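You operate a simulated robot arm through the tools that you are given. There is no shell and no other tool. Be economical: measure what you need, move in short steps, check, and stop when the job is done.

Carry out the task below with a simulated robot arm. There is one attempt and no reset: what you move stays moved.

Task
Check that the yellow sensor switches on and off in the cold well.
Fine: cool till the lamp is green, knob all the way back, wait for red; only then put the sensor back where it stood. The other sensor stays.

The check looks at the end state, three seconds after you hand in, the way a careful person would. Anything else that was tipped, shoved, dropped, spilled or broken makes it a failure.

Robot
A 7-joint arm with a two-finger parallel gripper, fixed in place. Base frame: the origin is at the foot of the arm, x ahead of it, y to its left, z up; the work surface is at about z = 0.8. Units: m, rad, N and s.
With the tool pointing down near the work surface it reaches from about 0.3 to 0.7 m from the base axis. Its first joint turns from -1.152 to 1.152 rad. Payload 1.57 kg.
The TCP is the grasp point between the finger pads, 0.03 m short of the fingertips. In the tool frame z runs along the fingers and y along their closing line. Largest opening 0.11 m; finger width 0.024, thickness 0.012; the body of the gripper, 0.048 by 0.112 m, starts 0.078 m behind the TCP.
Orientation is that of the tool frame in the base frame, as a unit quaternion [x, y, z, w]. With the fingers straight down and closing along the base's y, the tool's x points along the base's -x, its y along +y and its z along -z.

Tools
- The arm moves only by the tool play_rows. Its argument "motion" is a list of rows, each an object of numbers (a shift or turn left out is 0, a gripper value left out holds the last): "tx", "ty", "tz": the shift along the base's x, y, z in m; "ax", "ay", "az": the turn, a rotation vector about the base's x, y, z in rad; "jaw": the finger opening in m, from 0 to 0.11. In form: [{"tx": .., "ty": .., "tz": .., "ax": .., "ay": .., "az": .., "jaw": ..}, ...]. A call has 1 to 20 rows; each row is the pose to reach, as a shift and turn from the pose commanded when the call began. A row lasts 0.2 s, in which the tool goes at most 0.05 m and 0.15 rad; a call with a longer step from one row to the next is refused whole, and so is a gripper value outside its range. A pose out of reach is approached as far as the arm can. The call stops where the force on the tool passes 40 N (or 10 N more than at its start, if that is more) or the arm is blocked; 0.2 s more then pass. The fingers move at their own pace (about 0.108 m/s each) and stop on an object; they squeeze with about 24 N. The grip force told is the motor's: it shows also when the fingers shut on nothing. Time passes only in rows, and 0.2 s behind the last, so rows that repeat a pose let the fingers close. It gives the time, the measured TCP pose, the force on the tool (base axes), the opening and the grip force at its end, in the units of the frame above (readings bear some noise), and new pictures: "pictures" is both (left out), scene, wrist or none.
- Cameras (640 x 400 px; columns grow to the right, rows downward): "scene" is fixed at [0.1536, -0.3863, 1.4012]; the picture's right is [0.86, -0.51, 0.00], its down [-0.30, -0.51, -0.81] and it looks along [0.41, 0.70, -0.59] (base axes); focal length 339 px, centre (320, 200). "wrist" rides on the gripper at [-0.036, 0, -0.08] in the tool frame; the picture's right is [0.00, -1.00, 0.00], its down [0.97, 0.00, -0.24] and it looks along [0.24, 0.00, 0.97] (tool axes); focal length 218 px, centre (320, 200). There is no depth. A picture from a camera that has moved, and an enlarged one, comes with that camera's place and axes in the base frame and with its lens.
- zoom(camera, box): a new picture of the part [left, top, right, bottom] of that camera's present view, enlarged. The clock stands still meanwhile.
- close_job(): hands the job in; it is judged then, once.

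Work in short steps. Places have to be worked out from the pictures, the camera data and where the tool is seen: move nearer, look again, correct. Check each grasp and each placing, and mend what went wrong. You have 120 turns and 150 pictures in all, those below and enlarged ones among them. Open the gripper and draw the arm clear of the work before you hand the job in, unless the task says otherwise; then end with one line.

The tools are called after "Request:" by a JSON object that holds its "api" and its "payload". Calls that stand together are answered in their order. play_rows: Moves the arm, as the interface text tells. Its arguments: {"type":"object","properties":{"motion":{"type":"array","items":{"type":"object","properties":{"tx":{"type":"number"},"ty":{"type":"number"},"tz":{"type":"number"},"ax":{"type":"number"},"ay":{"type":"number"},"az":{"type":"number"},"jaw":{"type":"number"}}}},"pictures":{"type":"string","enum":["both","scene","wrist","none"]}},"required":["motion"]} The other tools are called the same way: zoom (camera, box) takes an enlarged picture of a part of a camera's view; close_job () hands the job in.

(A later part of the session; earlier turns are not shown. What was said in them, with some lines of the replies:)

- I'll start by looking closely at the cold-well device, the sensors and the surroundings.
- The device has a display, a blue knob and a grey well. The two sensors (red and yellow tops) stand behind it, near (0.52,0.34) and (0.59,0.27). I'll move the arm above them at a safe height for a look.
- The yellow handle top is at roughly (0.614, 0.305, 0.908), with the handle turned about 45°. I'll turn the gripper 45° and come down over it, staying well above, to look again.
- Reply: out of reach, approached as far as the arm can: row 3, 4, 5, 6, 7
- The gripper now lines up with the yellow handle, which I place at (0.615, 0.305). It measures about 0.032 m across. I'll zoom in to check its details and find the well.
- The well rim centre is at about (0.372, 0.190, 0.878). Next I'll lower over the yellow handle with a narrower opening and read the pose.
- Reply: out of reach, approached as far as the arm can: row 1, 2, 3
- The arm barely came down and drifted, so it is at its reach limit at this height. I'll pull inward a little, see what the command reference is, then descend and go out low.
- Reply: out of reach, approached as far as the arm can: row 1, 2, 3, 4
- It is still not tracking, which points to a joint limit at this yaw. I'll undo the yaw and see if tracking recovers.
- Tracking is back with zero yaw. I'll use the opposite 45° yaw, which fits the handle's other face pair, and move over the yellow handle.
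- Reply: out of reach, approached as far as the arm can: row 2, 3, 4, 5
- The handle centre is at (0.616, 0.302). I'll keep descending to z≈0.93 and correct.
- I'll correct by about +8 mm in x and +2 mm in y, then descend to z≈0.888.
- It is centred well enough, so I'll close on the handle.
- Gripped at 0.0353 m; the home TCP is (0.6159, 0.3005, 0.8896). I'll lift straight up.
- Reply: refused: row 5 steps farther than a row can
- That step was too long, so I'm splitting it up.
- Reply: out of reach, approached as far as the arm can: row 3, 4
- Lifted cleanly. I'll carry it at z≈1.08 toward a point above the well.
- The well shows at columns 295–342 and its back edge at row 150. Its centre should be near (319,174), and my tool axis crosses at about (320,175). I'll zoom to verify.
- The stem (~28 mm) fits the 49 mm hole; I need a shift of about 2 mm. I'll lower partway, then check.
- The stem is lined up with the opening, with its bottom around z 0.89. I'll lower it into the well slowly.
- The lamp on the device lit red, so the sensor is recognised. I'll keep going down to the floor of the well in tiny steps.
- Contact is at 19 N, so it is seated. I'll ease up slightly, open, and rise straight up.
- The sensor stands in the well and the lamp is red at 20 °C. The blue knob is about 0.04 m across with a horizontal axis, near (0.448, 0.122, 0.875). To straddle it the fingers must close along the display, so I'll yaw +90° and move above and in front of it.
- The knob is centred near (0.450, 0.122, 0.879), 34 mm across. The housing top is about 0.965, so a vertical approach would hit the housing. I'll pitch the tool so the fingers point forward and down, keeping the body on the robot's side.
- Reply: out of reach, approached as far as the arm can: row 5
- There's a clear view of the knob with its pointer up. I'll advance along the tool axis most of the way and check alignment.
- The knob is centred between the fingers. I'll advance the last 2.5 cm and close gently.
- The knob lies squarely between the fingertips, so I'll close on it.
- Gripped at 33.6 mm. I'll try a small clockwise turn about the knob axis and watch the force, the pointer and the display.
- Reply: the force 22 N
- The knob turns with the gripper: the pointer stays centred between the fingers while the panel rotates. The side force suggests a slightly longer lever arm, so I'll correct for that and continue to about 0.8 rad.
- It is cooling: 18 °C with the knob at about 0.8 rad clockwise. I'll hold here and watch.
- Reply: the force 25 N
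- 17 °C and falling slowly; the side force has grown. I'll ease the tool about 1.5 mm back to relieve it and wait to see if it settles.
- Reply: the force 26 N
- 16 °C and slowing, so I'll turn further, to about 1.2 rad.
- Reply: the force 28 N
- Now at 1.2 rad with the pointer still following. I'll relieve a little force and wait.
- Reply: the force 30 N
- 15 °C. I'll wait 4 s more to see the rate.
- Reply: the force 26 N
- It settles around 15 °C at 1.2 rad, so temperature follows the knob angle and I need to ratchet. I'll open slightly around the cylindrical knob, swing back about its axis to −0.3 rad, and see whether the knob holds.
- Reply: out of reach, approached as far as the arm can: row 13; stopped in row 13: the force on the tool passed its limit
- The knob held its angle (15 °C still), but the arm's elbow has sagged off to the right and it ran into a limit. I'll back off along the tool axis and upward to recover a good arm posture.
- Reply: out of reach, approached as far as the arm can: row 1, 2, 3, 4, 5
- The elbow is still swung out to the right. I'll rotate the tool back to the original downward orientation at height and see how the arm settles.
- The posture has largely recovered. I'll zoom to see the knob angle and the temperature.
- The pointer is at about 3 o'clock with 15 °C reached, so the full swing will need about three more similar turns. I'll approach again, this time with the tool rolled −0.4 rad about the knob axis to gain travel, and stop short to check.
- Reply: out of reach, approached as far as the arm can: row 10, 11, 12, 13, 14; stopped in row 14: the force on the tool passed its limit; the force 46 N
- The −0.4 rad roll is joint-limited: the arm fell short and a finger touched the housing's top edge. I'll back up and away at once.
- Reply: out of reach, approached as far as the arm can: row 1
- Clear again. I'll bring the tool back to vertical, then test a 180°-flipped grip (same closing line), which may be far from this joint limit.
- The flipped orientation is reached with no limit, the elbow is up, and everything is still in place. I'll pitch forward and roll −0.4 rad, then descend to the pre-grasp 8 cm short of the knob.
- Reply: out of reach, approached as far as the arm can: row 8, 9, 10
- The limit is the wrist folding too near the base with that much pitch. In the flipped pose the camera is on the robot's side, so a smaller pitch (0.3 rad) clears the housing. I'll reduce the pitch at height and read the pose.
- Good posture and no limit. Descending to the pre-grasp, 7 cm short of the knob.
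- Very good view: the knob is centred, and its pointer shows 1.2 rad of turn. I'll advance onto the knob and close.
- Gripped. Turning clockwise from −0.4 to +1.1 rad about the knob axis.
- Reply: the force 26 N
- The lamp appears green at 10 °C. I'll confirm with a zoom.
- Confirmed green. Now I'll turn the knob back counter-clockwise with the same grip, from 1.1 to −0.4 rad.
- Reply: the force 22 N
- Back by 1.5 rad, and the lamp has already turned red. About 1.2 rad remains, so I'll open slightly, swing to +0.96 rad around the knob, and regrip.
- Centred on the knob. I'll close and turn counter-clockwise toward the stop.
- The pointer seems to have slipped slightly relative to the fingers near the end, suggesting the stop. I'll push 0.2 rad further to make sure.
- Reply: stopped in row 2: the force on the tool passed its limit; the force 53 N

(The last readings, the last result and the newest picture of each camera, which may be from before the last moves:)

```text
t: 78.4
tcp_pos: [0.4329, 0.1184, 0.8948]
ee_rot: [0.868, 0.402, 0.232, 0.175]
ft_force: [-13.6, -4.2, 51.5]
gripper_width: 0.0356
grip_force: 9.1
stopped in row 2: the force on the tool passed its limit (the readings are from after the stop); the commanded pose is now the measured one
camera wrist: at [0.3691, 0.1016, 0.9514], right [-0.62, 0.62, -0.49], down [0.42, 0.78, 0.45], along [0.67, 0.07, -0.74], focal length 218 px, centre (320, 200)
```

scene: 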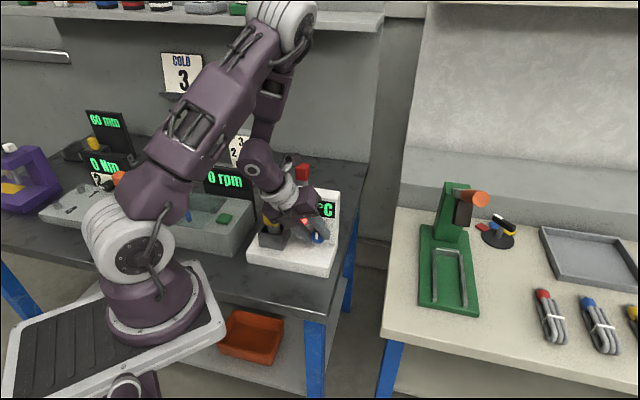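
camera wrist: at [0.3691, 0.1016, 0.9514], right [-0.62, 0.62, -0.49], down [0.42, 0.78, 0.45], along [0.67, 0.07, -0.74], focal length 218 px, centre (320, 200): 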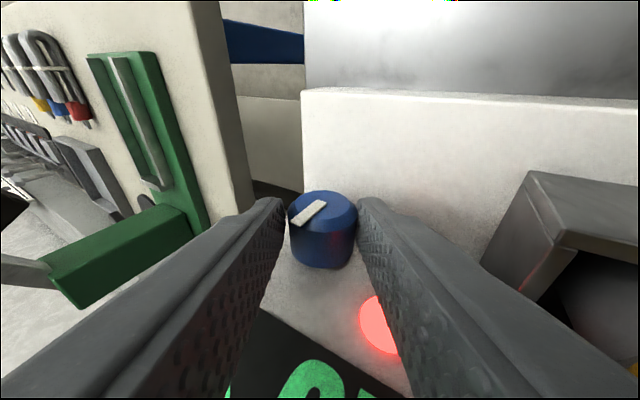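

Hard stop reached (force jumped, the knob slipped in the grip), so the knob is fully back. I'll release and retreat the way I came in, then look.

Request:
{"api": "play_rows", "payload": {"motion": [{"jaw": 0.055}, {"jaw": 0.058}, {"tx": -0.012, "ty": 0.0027, "tz": 0.02}, {"tx": -0.025, "ty": 0.0053, "tz": 0.04}, {"tx": -0.037, "ty": 0.008, "tz": 0.06}, {"tx": -0.037, "ty": 0.0, "tz": 0.1}, {"tx": -0.037, "ty": -0.01, "tz": 0.14}, {"tx": -0.037, "ty": -0.015, "tz": 0.18}, {"tx": -0.037, "ty": -0.015, "tz": 0.22}, {"tx": -0.037, "ty": -0.015, "tz": 0.25}]}}

Request:
{"api": "zoom", "payload": {"camera": "scene", "box": [250, 180, 350, 280]}}

```text
t: 80.6
tcp_pos: [0.3969, 0.1058, 1.1432]
ee_rot: [0.868, 0.402, 0.232, 0.176]
ft_force: [-0.5, 1.3, 0.7]
gripper_width: 0.058
grip_force: 0.1
camera wrist: at [0.3328, 0.0862, 1.1994], right [-0.62, 0.61, -0.49], down [0.42, 0.79, 0.45], along [0.66, 0.07, -0.74], focal length 218 px, centre (320, 200)
```

scene: 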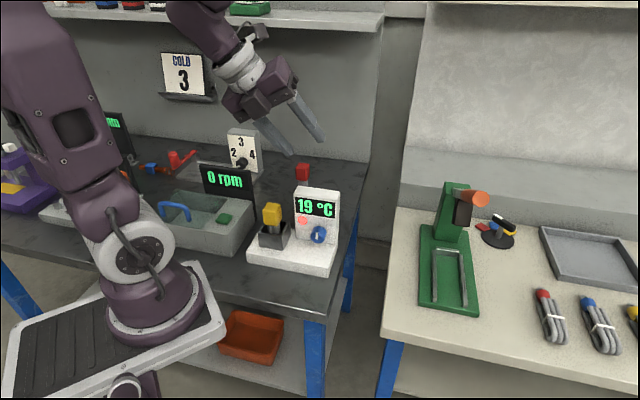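
wrist: 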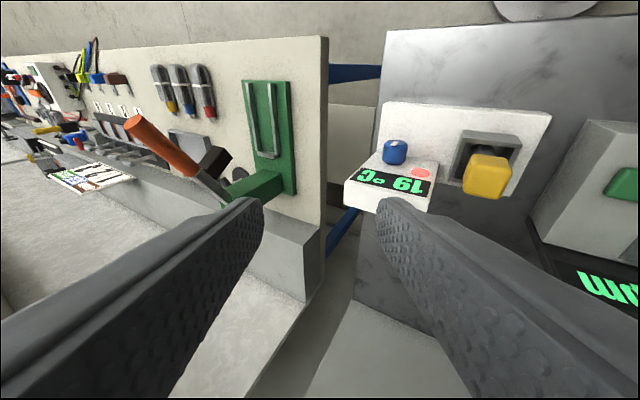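

```text
4.00 times, centred on (300, 230) of scene
camera zoom: at [0.1536, -0.3863, 1.4012], right [0.86, -0.51, 0.0], down [-0.3, -0.51, -0.81], along [0.41, 0.7, -0.59], focal length 1357 px, centre (400, 80)
```

zoom: 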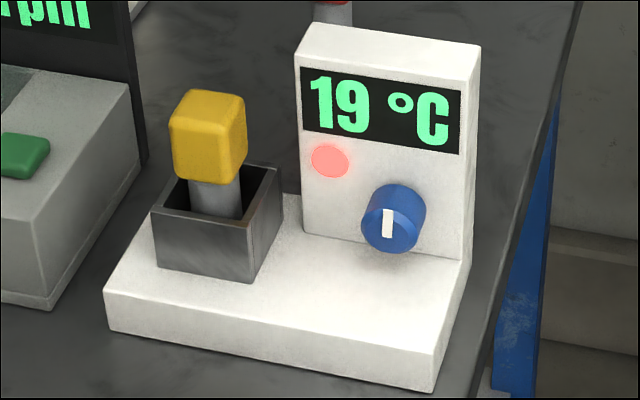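

The pointer is back up exactly as at the start, the lamp is red, and the display reads 19 °C and rising. Next I'll turn the tool to the grasp orientation used before, above the sensor.

Request:
{"api": "play_rows", "payload": {"motion": [{"ax": -0.0295, "ay": 0.0509, "az": 0.1306}, {"ax": -0.0591, "ay": 0.1017, "az": 0.2613, "ty": 0.01}, {"ax": -0.0886, "ay": 0.1526, "az": 0.3919, "tx": -0.003, "ty": 0.02}, {"ax": -0.1182, "ay": 0.2035, "az": 0.5225, "tx": -0.006, "ty": 0.03}, {"ax": -0.1477, "ay": 0.2544, "az": 0.6532, "tx": -0.01, "ty": 0.04}, {"ax": -0.1773, "ay": 0.3052, "az": 0.7838, "tx": -0.013, "ty": 0.05}, {"ax": -0.2068, "ay": 0.3561, "az": 0.9145, "tx": -0.016, "ty": 0.06}, {"ax": -0.2364, "ay": 0.407, "az": 1.0451, "tx": -0.02, "ty": 0.07}, {"ax": -0.2659, "ay": 0.4579, "az": 1.1757, "tx": -0.022, "ty": 0.08}, {"ax": -0.2955, "ay": 0.5087, "az": 1.3064, "tx": -0.024, "ty": 0.0867}, {"ax": -0.325, "ay": 0.5596, "az": 1.437, "tx": -0.024, "ty": 0.0867, "jaw": 0.07}, {"ax": -0.325, "ay": 0.5596, "az": 1.437, "tx": -0.024, "ty": 0.0867, "tz": -0.03}, {"ax": -0.325, "ay": 0.5596, "az": 1.437, "tx": -0.024, "ty": 0.0867, "tz": -0.06}, {"ax": -0.325, "ay": 0.5596, "az": 1.437, "tx": -0.024, "ty": 0.0867, "tz": -0.06}]}}

```text
t: 83.6
tcp_pos: [0.3724, 0.1907, 1.0835]
ee_rot: [0.383, 0.924, 0.001, 0.0]
ft_force: [-0.1, 0.0, 0.2]
gripper_width: 0.0699
grip_force: 0.1
out of reach, approached as far as the arm can: row 5, 6, 7, 8
camera wrist: at [0.3984, 0.1656, 1.1624], right [-0.71, -0.7, 0.0], down [-0.68, 0.69, 0.24], along [-0.17, 0.17, -0.97], focal length 218 px, centre (320, 200)
```

scene: 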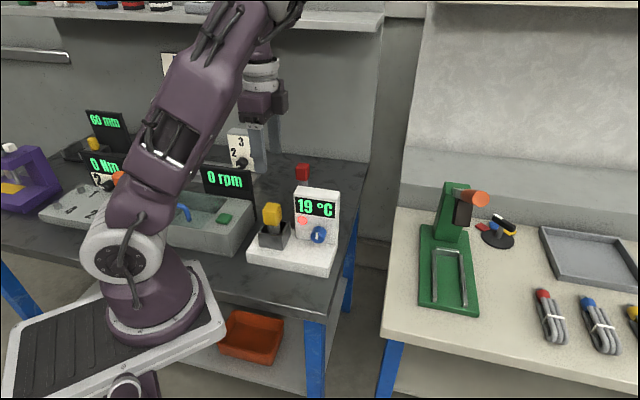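
wrist: 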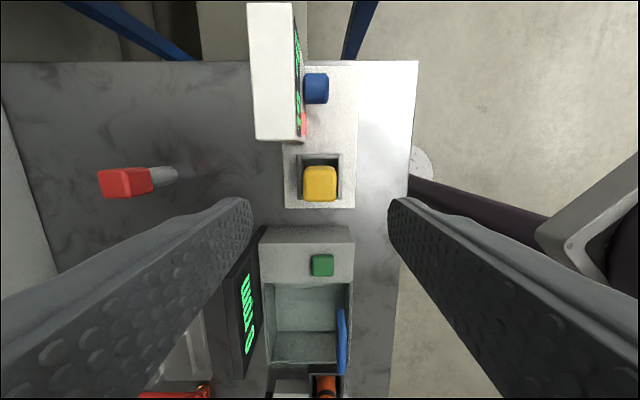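

Aligned over the handle. Descending to the release height (z≈0.926) in two stages.

Request:
{"api": "play_rows", "payload": {"motion": [{"tx": 0.0005, "ty": 0.001, "tz": -0.04}, {"tx": 0.0005, "ty": 0.001, "tz": -0.08}, {"tx": 0.0005, "ty": 0.001, "tz": -0.11}, {"tx": 0.0005, "ty": 0.001, "tz": -0.13}, {"tx": 0.0005, "ty": 0.001, "tz": -0.145}, {"tx": 0.0005, "ty": 0.001, "tz": -0.157}, {"tx": 0.0005, "ty": 0.001, "tz": -0.157}], "pictures": "wrist"}}

```text
t: 85.2
tcp_pos: [0.375, 0.1914, 0.9271]
ee_rot: [0.385, 0.923, 0.0, 0.0]
ft_force: [-0.2, 0.1, 0.6]
gripper_width: 0.0702
grip_force: 0.0
camera wrist: at [0.3982, 0.1674, 1.0067], right [-0.71, -0.7, 0.0], down [-0.68, 0.69, 0.24], along [-0.17, 0.17, -0.97], focal length 218 px, centre (320, 200)
```

wrist: 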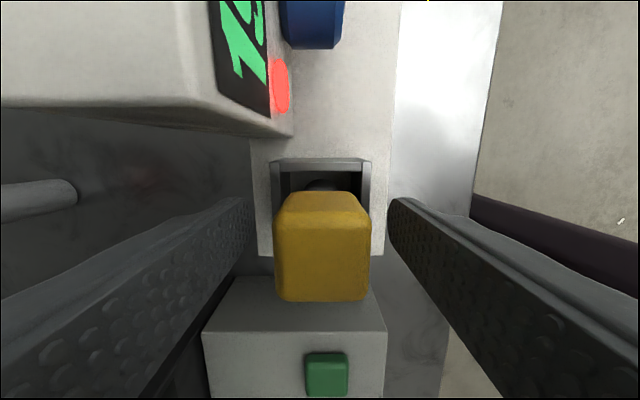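

The lamp is red and the handle is centred. Gripping, then lifting straight out.

Request:
{"api": "play_rows", "payload": {"motion": [{"jaw": 0.0}, {"jaw": 0.0}, {"jaw": 0.0}, {"tz": 0.01}, {"tz": 0.03}, {"tz": 0.06}, {"tz": 0.1}, {"tz": 0.14}, {"tz": 0.16}, {"tz": 0.16}]}}

```text
t: 87.4
tcp_pos: [0.3746, 0.1919, 1.0842]
ee_rot: [0.385, 0.923, 0.0, 0.0]
ft_force: [0.7, -0.9, 0.5]
gripper_width: 0.0354
grip_force: 24.3
camera wrist: at [0.3997, 0.166, 1.1645], right [-0.71, -0.7, 0.0], down [-0.68, 0.69, 0.24], along [-0.17, 0.17, -0.97], focal length 218 px, centre (320, 200)
```

scene: 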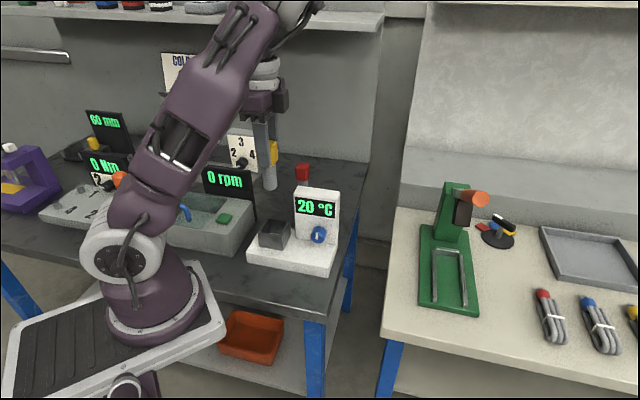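
wrist: 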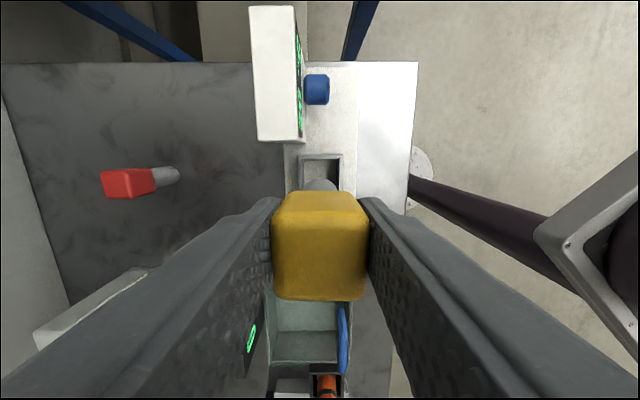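

It's out of the well; the display reads 20 °C. I'll carry it back along the same path toward its home spot.

Request:
{"api": "play_rows", "payload": {"motion": [{"tx": 0.02, "ty": 0.025}, {"tx": 0.05, "ty": 0.05}, {"tx": 0.085, "ty": 0.07}, {"tx": 0.12, "ty": 0.085}, {"tx": 0.155, "ty": 0.088}, {"tx": 0.183, "ty": 0.085}, {"tx": 0.2, "ty": 0.09, "tz": -0.02}, {"tx": 0.215, "ty": 0.096, "tz": -0.05}, {"tx": 0.228, "ty": 0.102, "tz": -0.08}, {"tx": 0.235, "ty": 0.105, "tz": -0.11}, {"tx": 0.2414, "ty": 0.108, "tz": -0.13}, {"tx": 0.2414, "ty": 0.108, "tz": -0.15}, {"tx": 0.2414, "ty": 0.108, "tz": -0.15}]}}

```text
t: 90.2
tcp_pos: [0.6073, 0.2982, 0.9368]
ee_rot: [0.384, 0.924, 0.001, 0.001]
ft_force: [-0.4, 0.0, -0.9]
gripper_width: 0.0355
grip_force: 24.1
out of reach, approached as far as the arm can: row 9, 10, 11, 12, 13
camera wrist: at [0.6331, 0.2725, 1.0153], right [-0.71, -0.7, 0.0], down [-0.68, 0.69, 0.24], along [-0.17, 0.17, -0.97], focal length 218 px, centre (320, 200)
```

scene: 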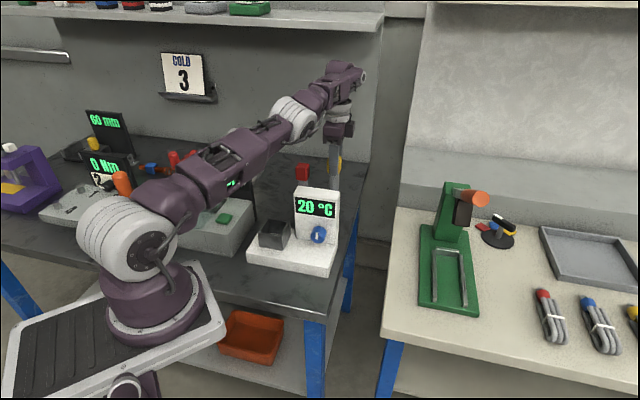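
wrist: 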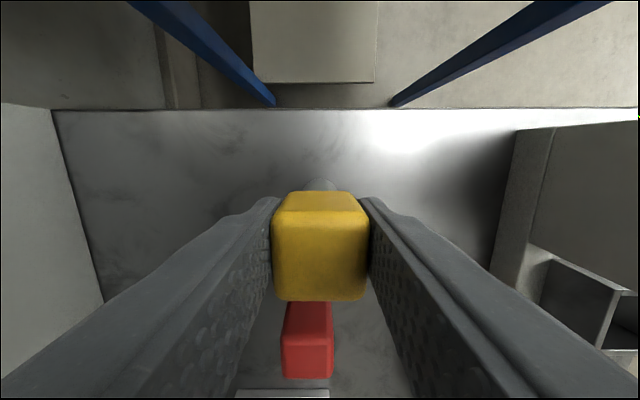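

I'm 9 mm short at this height, so I'll lower further while correcting to the home position.

Request:
{"api": "play_rows", "payload": {"motion": [{"tx": 0.004, "ty": 0.001, "tz": -0.01}, {"tx": 0.0087, "ty": 0.0022, "tz": -0.022}, {"tx": 0.0087, "ty": 0.0022, "tz": -0.034}, {"tx": 0.0087, "ty": 0.0022, "tz": -0.036}, {"tx": 0.0087, "ty": 0.0022, "tz": -0.036}], "pictures": "none"}}

```text
t: 91.4
tcp_pos: [0.6104, 0.2976, 0.9008]
ee_rot: [0.385, 0.923, 0.002, 0.001]
ft_force: [-0.5, -0.2, -0.3]
gripper_width: 0.0357
grip_force: 24.3
out of reach, approached as far as the arm can: row 1, 2, 3, 4, 5
```

Request:
{"api": "play_rows", "payload": {"motion": [{"tx": 0.003, "ty": 0.0015, "tz": -0.002}, {"tx": 0.0055, "ty": 0.0029, "tz": -0.004}, {"tx": 0.0055, "ty": 0.0029, "tz": -0.005}, {"tx": 0.0055, "ty": 0.0029, "tz": -0.005}], "pictures": "none"}}

```text
t: 92.4
tcp_pos: [0.6112, 0.2969, 0.9012]
ee_rot: [0.385, 0.923, 0.001, 0.001]
ft_force: [0.3, 0.2, -0.4]
gripper_width: 0.0355
grip_force: 24.2
out of reach, approached as far as the arm can: row 1, 2, 3, 4
```

It's stuck about 5 mm short at a reach limit, so the arm posture differs slightly from before. I'll lift and pull in, cycle the yaw to zero and back as I did originally, and retry.

Request:
{"api": "play_rows", "payload": {"motion": [{"tz": 0.03}, {"tx": -0.01, "ty": -0.01, "tz": 0.07}, {"tx": -0.02, "ty": -0.03, "tz": 0.11}, {"tx": -0.02, "ty": -0.045, "tz": 0.15}, {"tx": -0.02, "ty": -0.045, "tz": 0.18}, {"tx": -0.02, "ty": -0.045, "tz": 0.19, "az": 0.14}, {"tx": -0.02, "ty": -0.045, "tz": 0.19, "az": 0.28}, {"tx": -0.02, "ty": -0.045, "tz": 0.19, "az": 0.42}, {"tx": -0.02, "ty": -0.045, "tz": 0.19, "az": 0.56}, {"tx": -0.02, "ty": -0.045, "tz": 0.19, "az": 0.7}, {"tx": -0.02, "ty": -0.045, "tz": 0.19, "az": 0.79}, {"tx": -0.02, "ty": -0.045, "tz": 0.19, "az": 0.79}], "pictures": "scene"}}

```text
t: 95.0
tcp_pos: [0.5925, 0.2536, 1.092]
ee_rot: [-0.002, 1.0, 0.001, 0.001]
ft_force: [0.8, 0.2, -0.5]
gripper_width: 0.0356
grip_force: 23.8
out of reach, approached as far as the arm can: row 1
```

scene: 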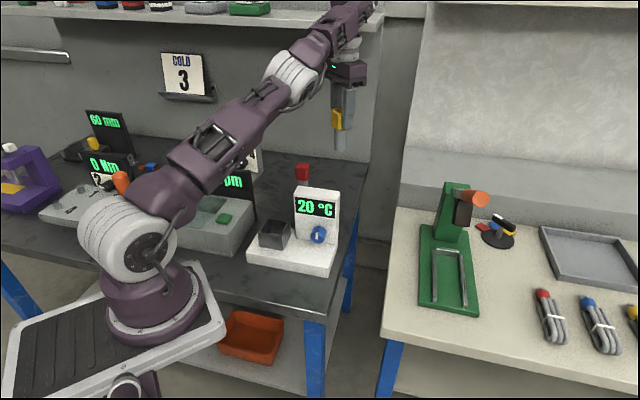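

The elbow is slightly further right than in the first run. I'll repeat the same yaw excursion (+0.78 and back), which earlier moved the elbow left.

Request:
{"api": "play_rows", "payload": {"motion": [{"az": 0.14}, {"az": 0.28}, {"az": 0.42}, {"az": 0.56}, {"az": 0.7}, {"az": 0.78}, {"az": 0.78}, {"az": 0.64}, {"az": 0.5}, {"az": 0.36}, {"az": 0.22}, {"az": 0.08}, {"az": 0.0}, {"az": 0.0}], "pictures": "scene"}}

```text
t: 98.0
tcp_pos: [0.5909, 0.2525, 1.0914]
ee_rot: [0.001, 1.0, 0.001, 0.001]
ft_force: [-0.1, -0.4, -0.3]
gripper_width: 0.0353
grip_force: 23.7
out of reach, approached as far as the arm can: row 3, 4, 5, 6, 7, 8, 9
```

scene: 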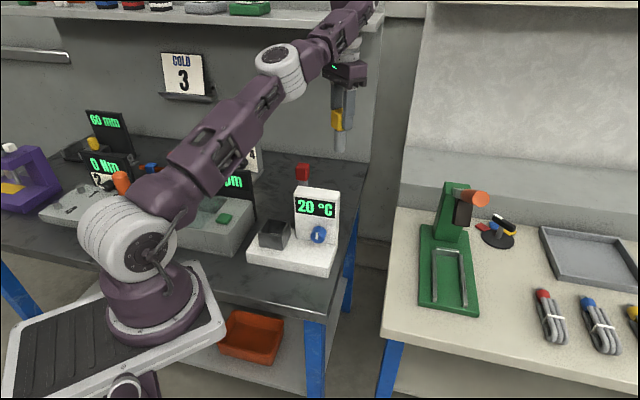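

The elbow moved back toward its earlier posture. Now yaw −0.79, then out and down as in the first approach.

Request:
{"api": "play_rows", "payload": {"motion": [{"az": -0.14}, {"az": -0.28}, {"az": -0.42}, {"az": -0.56}, {"az": -0.7}, {"az": -0.79}, {"az": -0.79, "tx": 0.01, "ty": 0.01, "tz": -0.03}, {"az": -0.79, "tx": 0.02, "ty": 0.03, "tz": -0.06}, {"az": -0.79, "tx": 0.02, "ty": 0.046, "tz": -0.09}, {"az": -0.79, "tx": 0.02, "ty": 0.046, "tz": -0.12}, {"az": -0.79, "tx": 0.02, "ty": 0.046, "tz": -0.15}, {"az": -0.79, "tx": 0.025, "ty": 0.048, "tz": -0.17}, {"az": -0.79, "tx": 0.025, "ty": 0.048, "tz": -0.19}, {"az": -0.79, "tx": 0.025, "ty": 0.048, "tz": -0.19}], "pictures": "none"}}

```text
t: 101.0
tcp_pos: [0.6114, 0.2973, 0.9101]
ee_rot: [0.385, 0.923, 0.0, 0.001]
ft_force: [-0.1, -0.9, -0.3]
gripper_width: 0.0354
grip_force: 23.9
out of reach, approached as far as the arm can: row 7, 8, 9, 10, 11, 12, 13, 14
```

Request:
{"api": "play_rows", "payload": {"motion": [{"tx": 0.002, "ty": 0.001, "tz": -0.005}, {"tx": 0.004, "ty": 0.0025, "tz": -0.01}, {"tx": 0.0046, "ty": 0.003, "tz": -0.013}, {"tx": 0.0046, "ty": 0.003, "tz": -0.013}], "pictures": "wrist"}}

```text
t: 102.0
tcp_pos: [0.6102, 0.2995, 0.8978]
ee_rot: [0.385, 0.923, 0.001, 0.0]
ft_force: [-0.1, 0.3, -0.3]
gripper_width: 0.0357
grip_force: 23.8
out of reach, approached as far as the arm can: row 1, 2, 3, 4
camera wrist: at [0.6359, 0.273, 0.9763], right [-0.71, -0.7, 0.0], down [-0.68, 0.69, 0.24], along [-0.17, 0.17, -0.97], focal length 218 px, centre (320, 200)
```

wrist: 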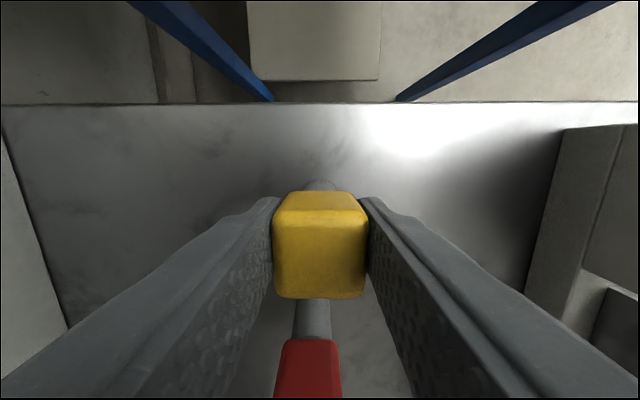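

It's still creeping. I'm now about 6 mm short in x and 7 mm above the table, so I'll try going further out before lowering.

Request:
{"api": "play_rows", "payload": {"motion": [{"tx": 0.003, "ty": 0.0, "tz": 0.0}, {"tx": 0.006, "ty": 0.0005, "tz": -0.002}, {"tx": 0.006, "ty": 0.0005, "tz": -0.004}, {"tx": 0.006, "ty": 0.0005, "tz": -0.004}, {"tx": 0.006, "ty": 0.0005, "tz": -0.004}], "pictures": "none"}}

```text
t: 103.2
tcp_pos: [0.6121, 0.296, 0.8956]
ee_rot: [0.385, 0.923, 0.001, 0.001]
ft_force: [-3.0, 0.4, 10.7]
gripper_width: 0.0356
grip_force: 24.3
out of reach, approached as far as the arm can: row 2, 3, 4, 5
```

It touches the table slightly (10 N) about 5 mm short radially. I'll lift 4 mm, pitch the tool outward by 0.03 rad to gain reach, and move to home.

Request:
{"api": "play_rows", "payload": {"motion": [{"tz": 0.004}, {"tz": 0.006}, {"tz": 0.006, "ax": 0.0132, "ay": -0.0269}, {"tx": 0.001, "ty": 0.003, "tz": 0.006, "ax": 0.0132, "ay": -0.0269}, {"tx": 0.002, "ty": 0.0035, "tz": 0.006, "ax": 0.0132, "ay": -0.0269}, {"tx": 0.002, "ty": 0.0035, "tz": 0.006, "ax": 0.0132, "ay": -0.0269}], "pictures": "none"}}

```text
t: 104.6
tcp_pos: [0.614, 0.2996, 0.8997]
ee_rot: [0.385, 0.923, 0.012, 0.011]
ft_force: [0.1, 0.5, -0.2]
gripper_width: 0.0355
grip_force: 24.4
```

Reached without a limit; the sensor's foot is now over its home spot within about 1 mm. Lowering gently to contact.

Request:
{"api": "play_rows", "payload": {"motion": [{"tz": -0.002}, {"tz": -0.004}, {"tz": -0.005}], "pictures": "none"}}

Request:
{"api": "play_rows", "payload": {"motion": [{"tz": -0.001}, {"tz": -0.002}], "pictures": "none"}}

```text
t: 105.4
tcp_pos: [0.6147, 0.2996, 0.8958]
ee_rot: [0.385, 0.923, 0.012, 0.01]
ft_force: [0.0, -0.3, -0.8]
gripper_width: 0.0354
grip_force: 23.6
```

```text
t: 106.0
tcp_pos: [0.6153, 0.2997, 0.895]
ee_rot: [0.385, 0.923, 0.013, 0.012]
ft_force: [-0.1, -2.3, 21.9]
gripper_width: 0.0355
grip_force: 24.5
```

Contact at 22 N. I'll ease up 1 mm, open slowly, and check it stands.

Request:
{"api": "play_rows", "payload": {"motion": [{"tz": 0.001}, {"tz": 0.001, "jaw": 0.04}, {"tz": 0.001, "jaw": 0.05}, {"tz": 0.001, "jaw": 0.07}, {"tz": 0.001, "jaw": 0.07}], "pictures": "wrist"}}

```text
t: 107.2
tcp_pos: [0.6139, 0.2986, 0.8927]
ee_rot: [0.385, 0.923, 0.011, 0.01]
ft_force: [-0.4, -0.4, 0.2]
gripper_width: 0.0702
grip_force: 0.2
camera wrist: at [0.6374, 0.2728, 0.973], right [-0.71, -0.7, -0.03], down [-0.69, 0.69, 0.23], along [-0.14, 0.18, -0.97], focal length 218 px, centre (320, 200)
```

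wrist: 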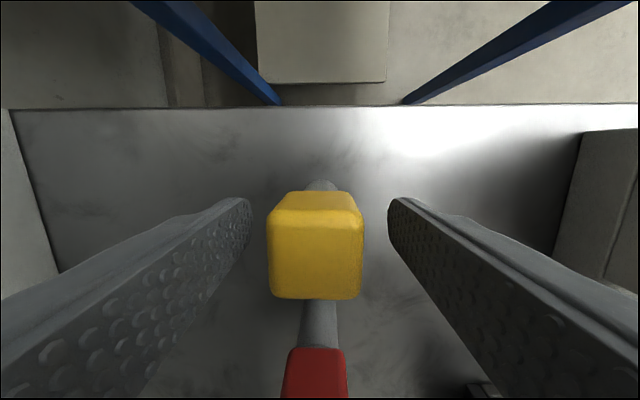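

It stands upright. I'll rise clear and compare with the starting picture.

Request:
{"api": "play_rows", "payload": {"motion": [{"tz": 0.03}, {"tz": 0.06}, {"tx": -0.01, "ty": -0.01, "tz": 0.1}, {"tx": -0.03, "ty": -0.03, "tz": 0.14}, {"tx": -0.06, "ty": -0.05, "tz": 0.17}, {"tx": -0.09, "ty": -0.07, "tz": 0.2}, {"tx": -0.12, "ty": -0.09, "tz": 0.22}, {"tx": -0.15, "ty": -0.11, "tz": 0.24}, {"tx": -0.18, "ty": -0.14, "tz": 0.24}, {"tx": -0.2, "ty": -0.17, "tz": 0.24}]}}

Request:
{"api": "zoom", "payload": {"camera": "scene", "box": [270, 150, 370, 230]}}

```text
t: 109.4
tcp_pos: [0.415, 0.1286, 1.1328]
ee_rot: [0.385, 0.923, 0.011, 0.011]
ft_force: [0.2, -0.5, -0.8]
gripper_width: 0.0699
grip_force: 0.0
camera wrist: at [0.4373, 0.1026, 1.2123], right [-0.71, -0.7, -0.03], down [-0.69, 0.69, 0.23], along [-0.14, 0.18, -0.97], focal length 218 px, centre (320, 200)
```

scene: 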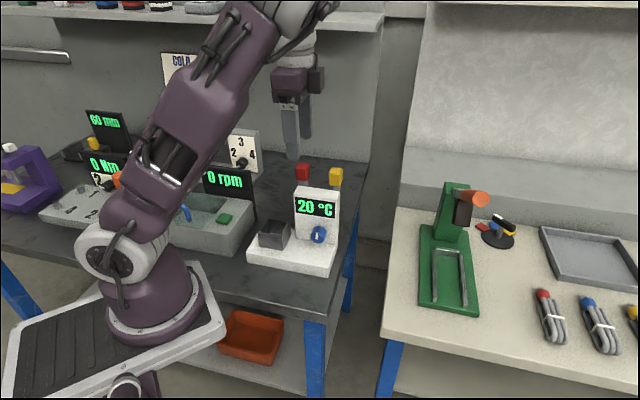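
wrist: 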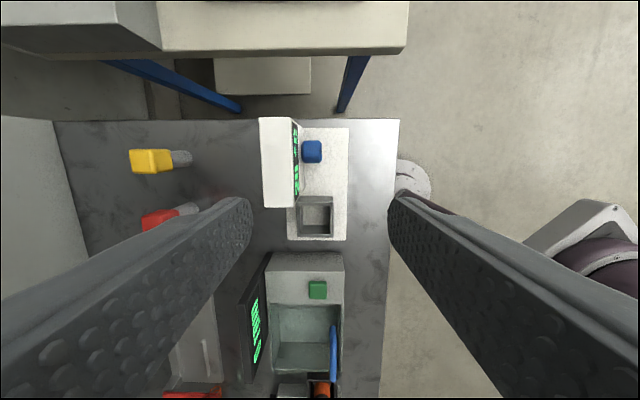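

```text
5.00 times, centred on (320, 190) of scene
camera zoom: at [0.1536, -0.3863, 1.4011], right [0.86, -0.51, 0.0], down [-0.3, -0.51, -0.81], along [0.41, 0.7, -0.59], focal length 1696 px, centre (320, 250)
```

zoom: 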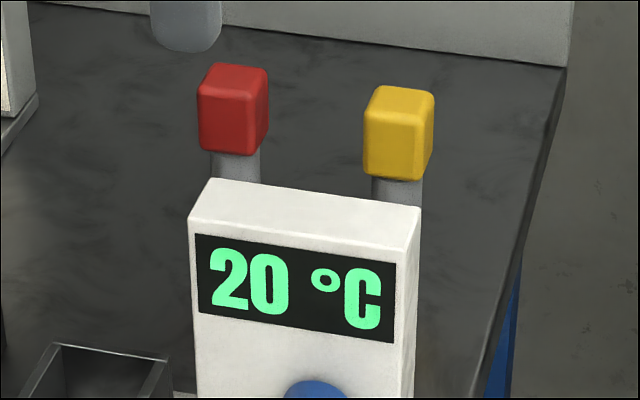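

Yellow is within about 1 mm of its starting place and red has not moved. The display reads 20 °C, the knob is back, and the arm is clear with the gripper open. Handing in.

Request:
{"api": "close_job", "payload": {}}

```text
The job is handed in.
```

The yellow sensor switches both ways: the lamp was green at 10 °C and back to red as it warmed. The knob is back against its stop, the sensor stands within about 1 mm of where it was, and the red one was not moved. A finger did press on the housing's top edge once during the job; nothing looked moved afterwards.
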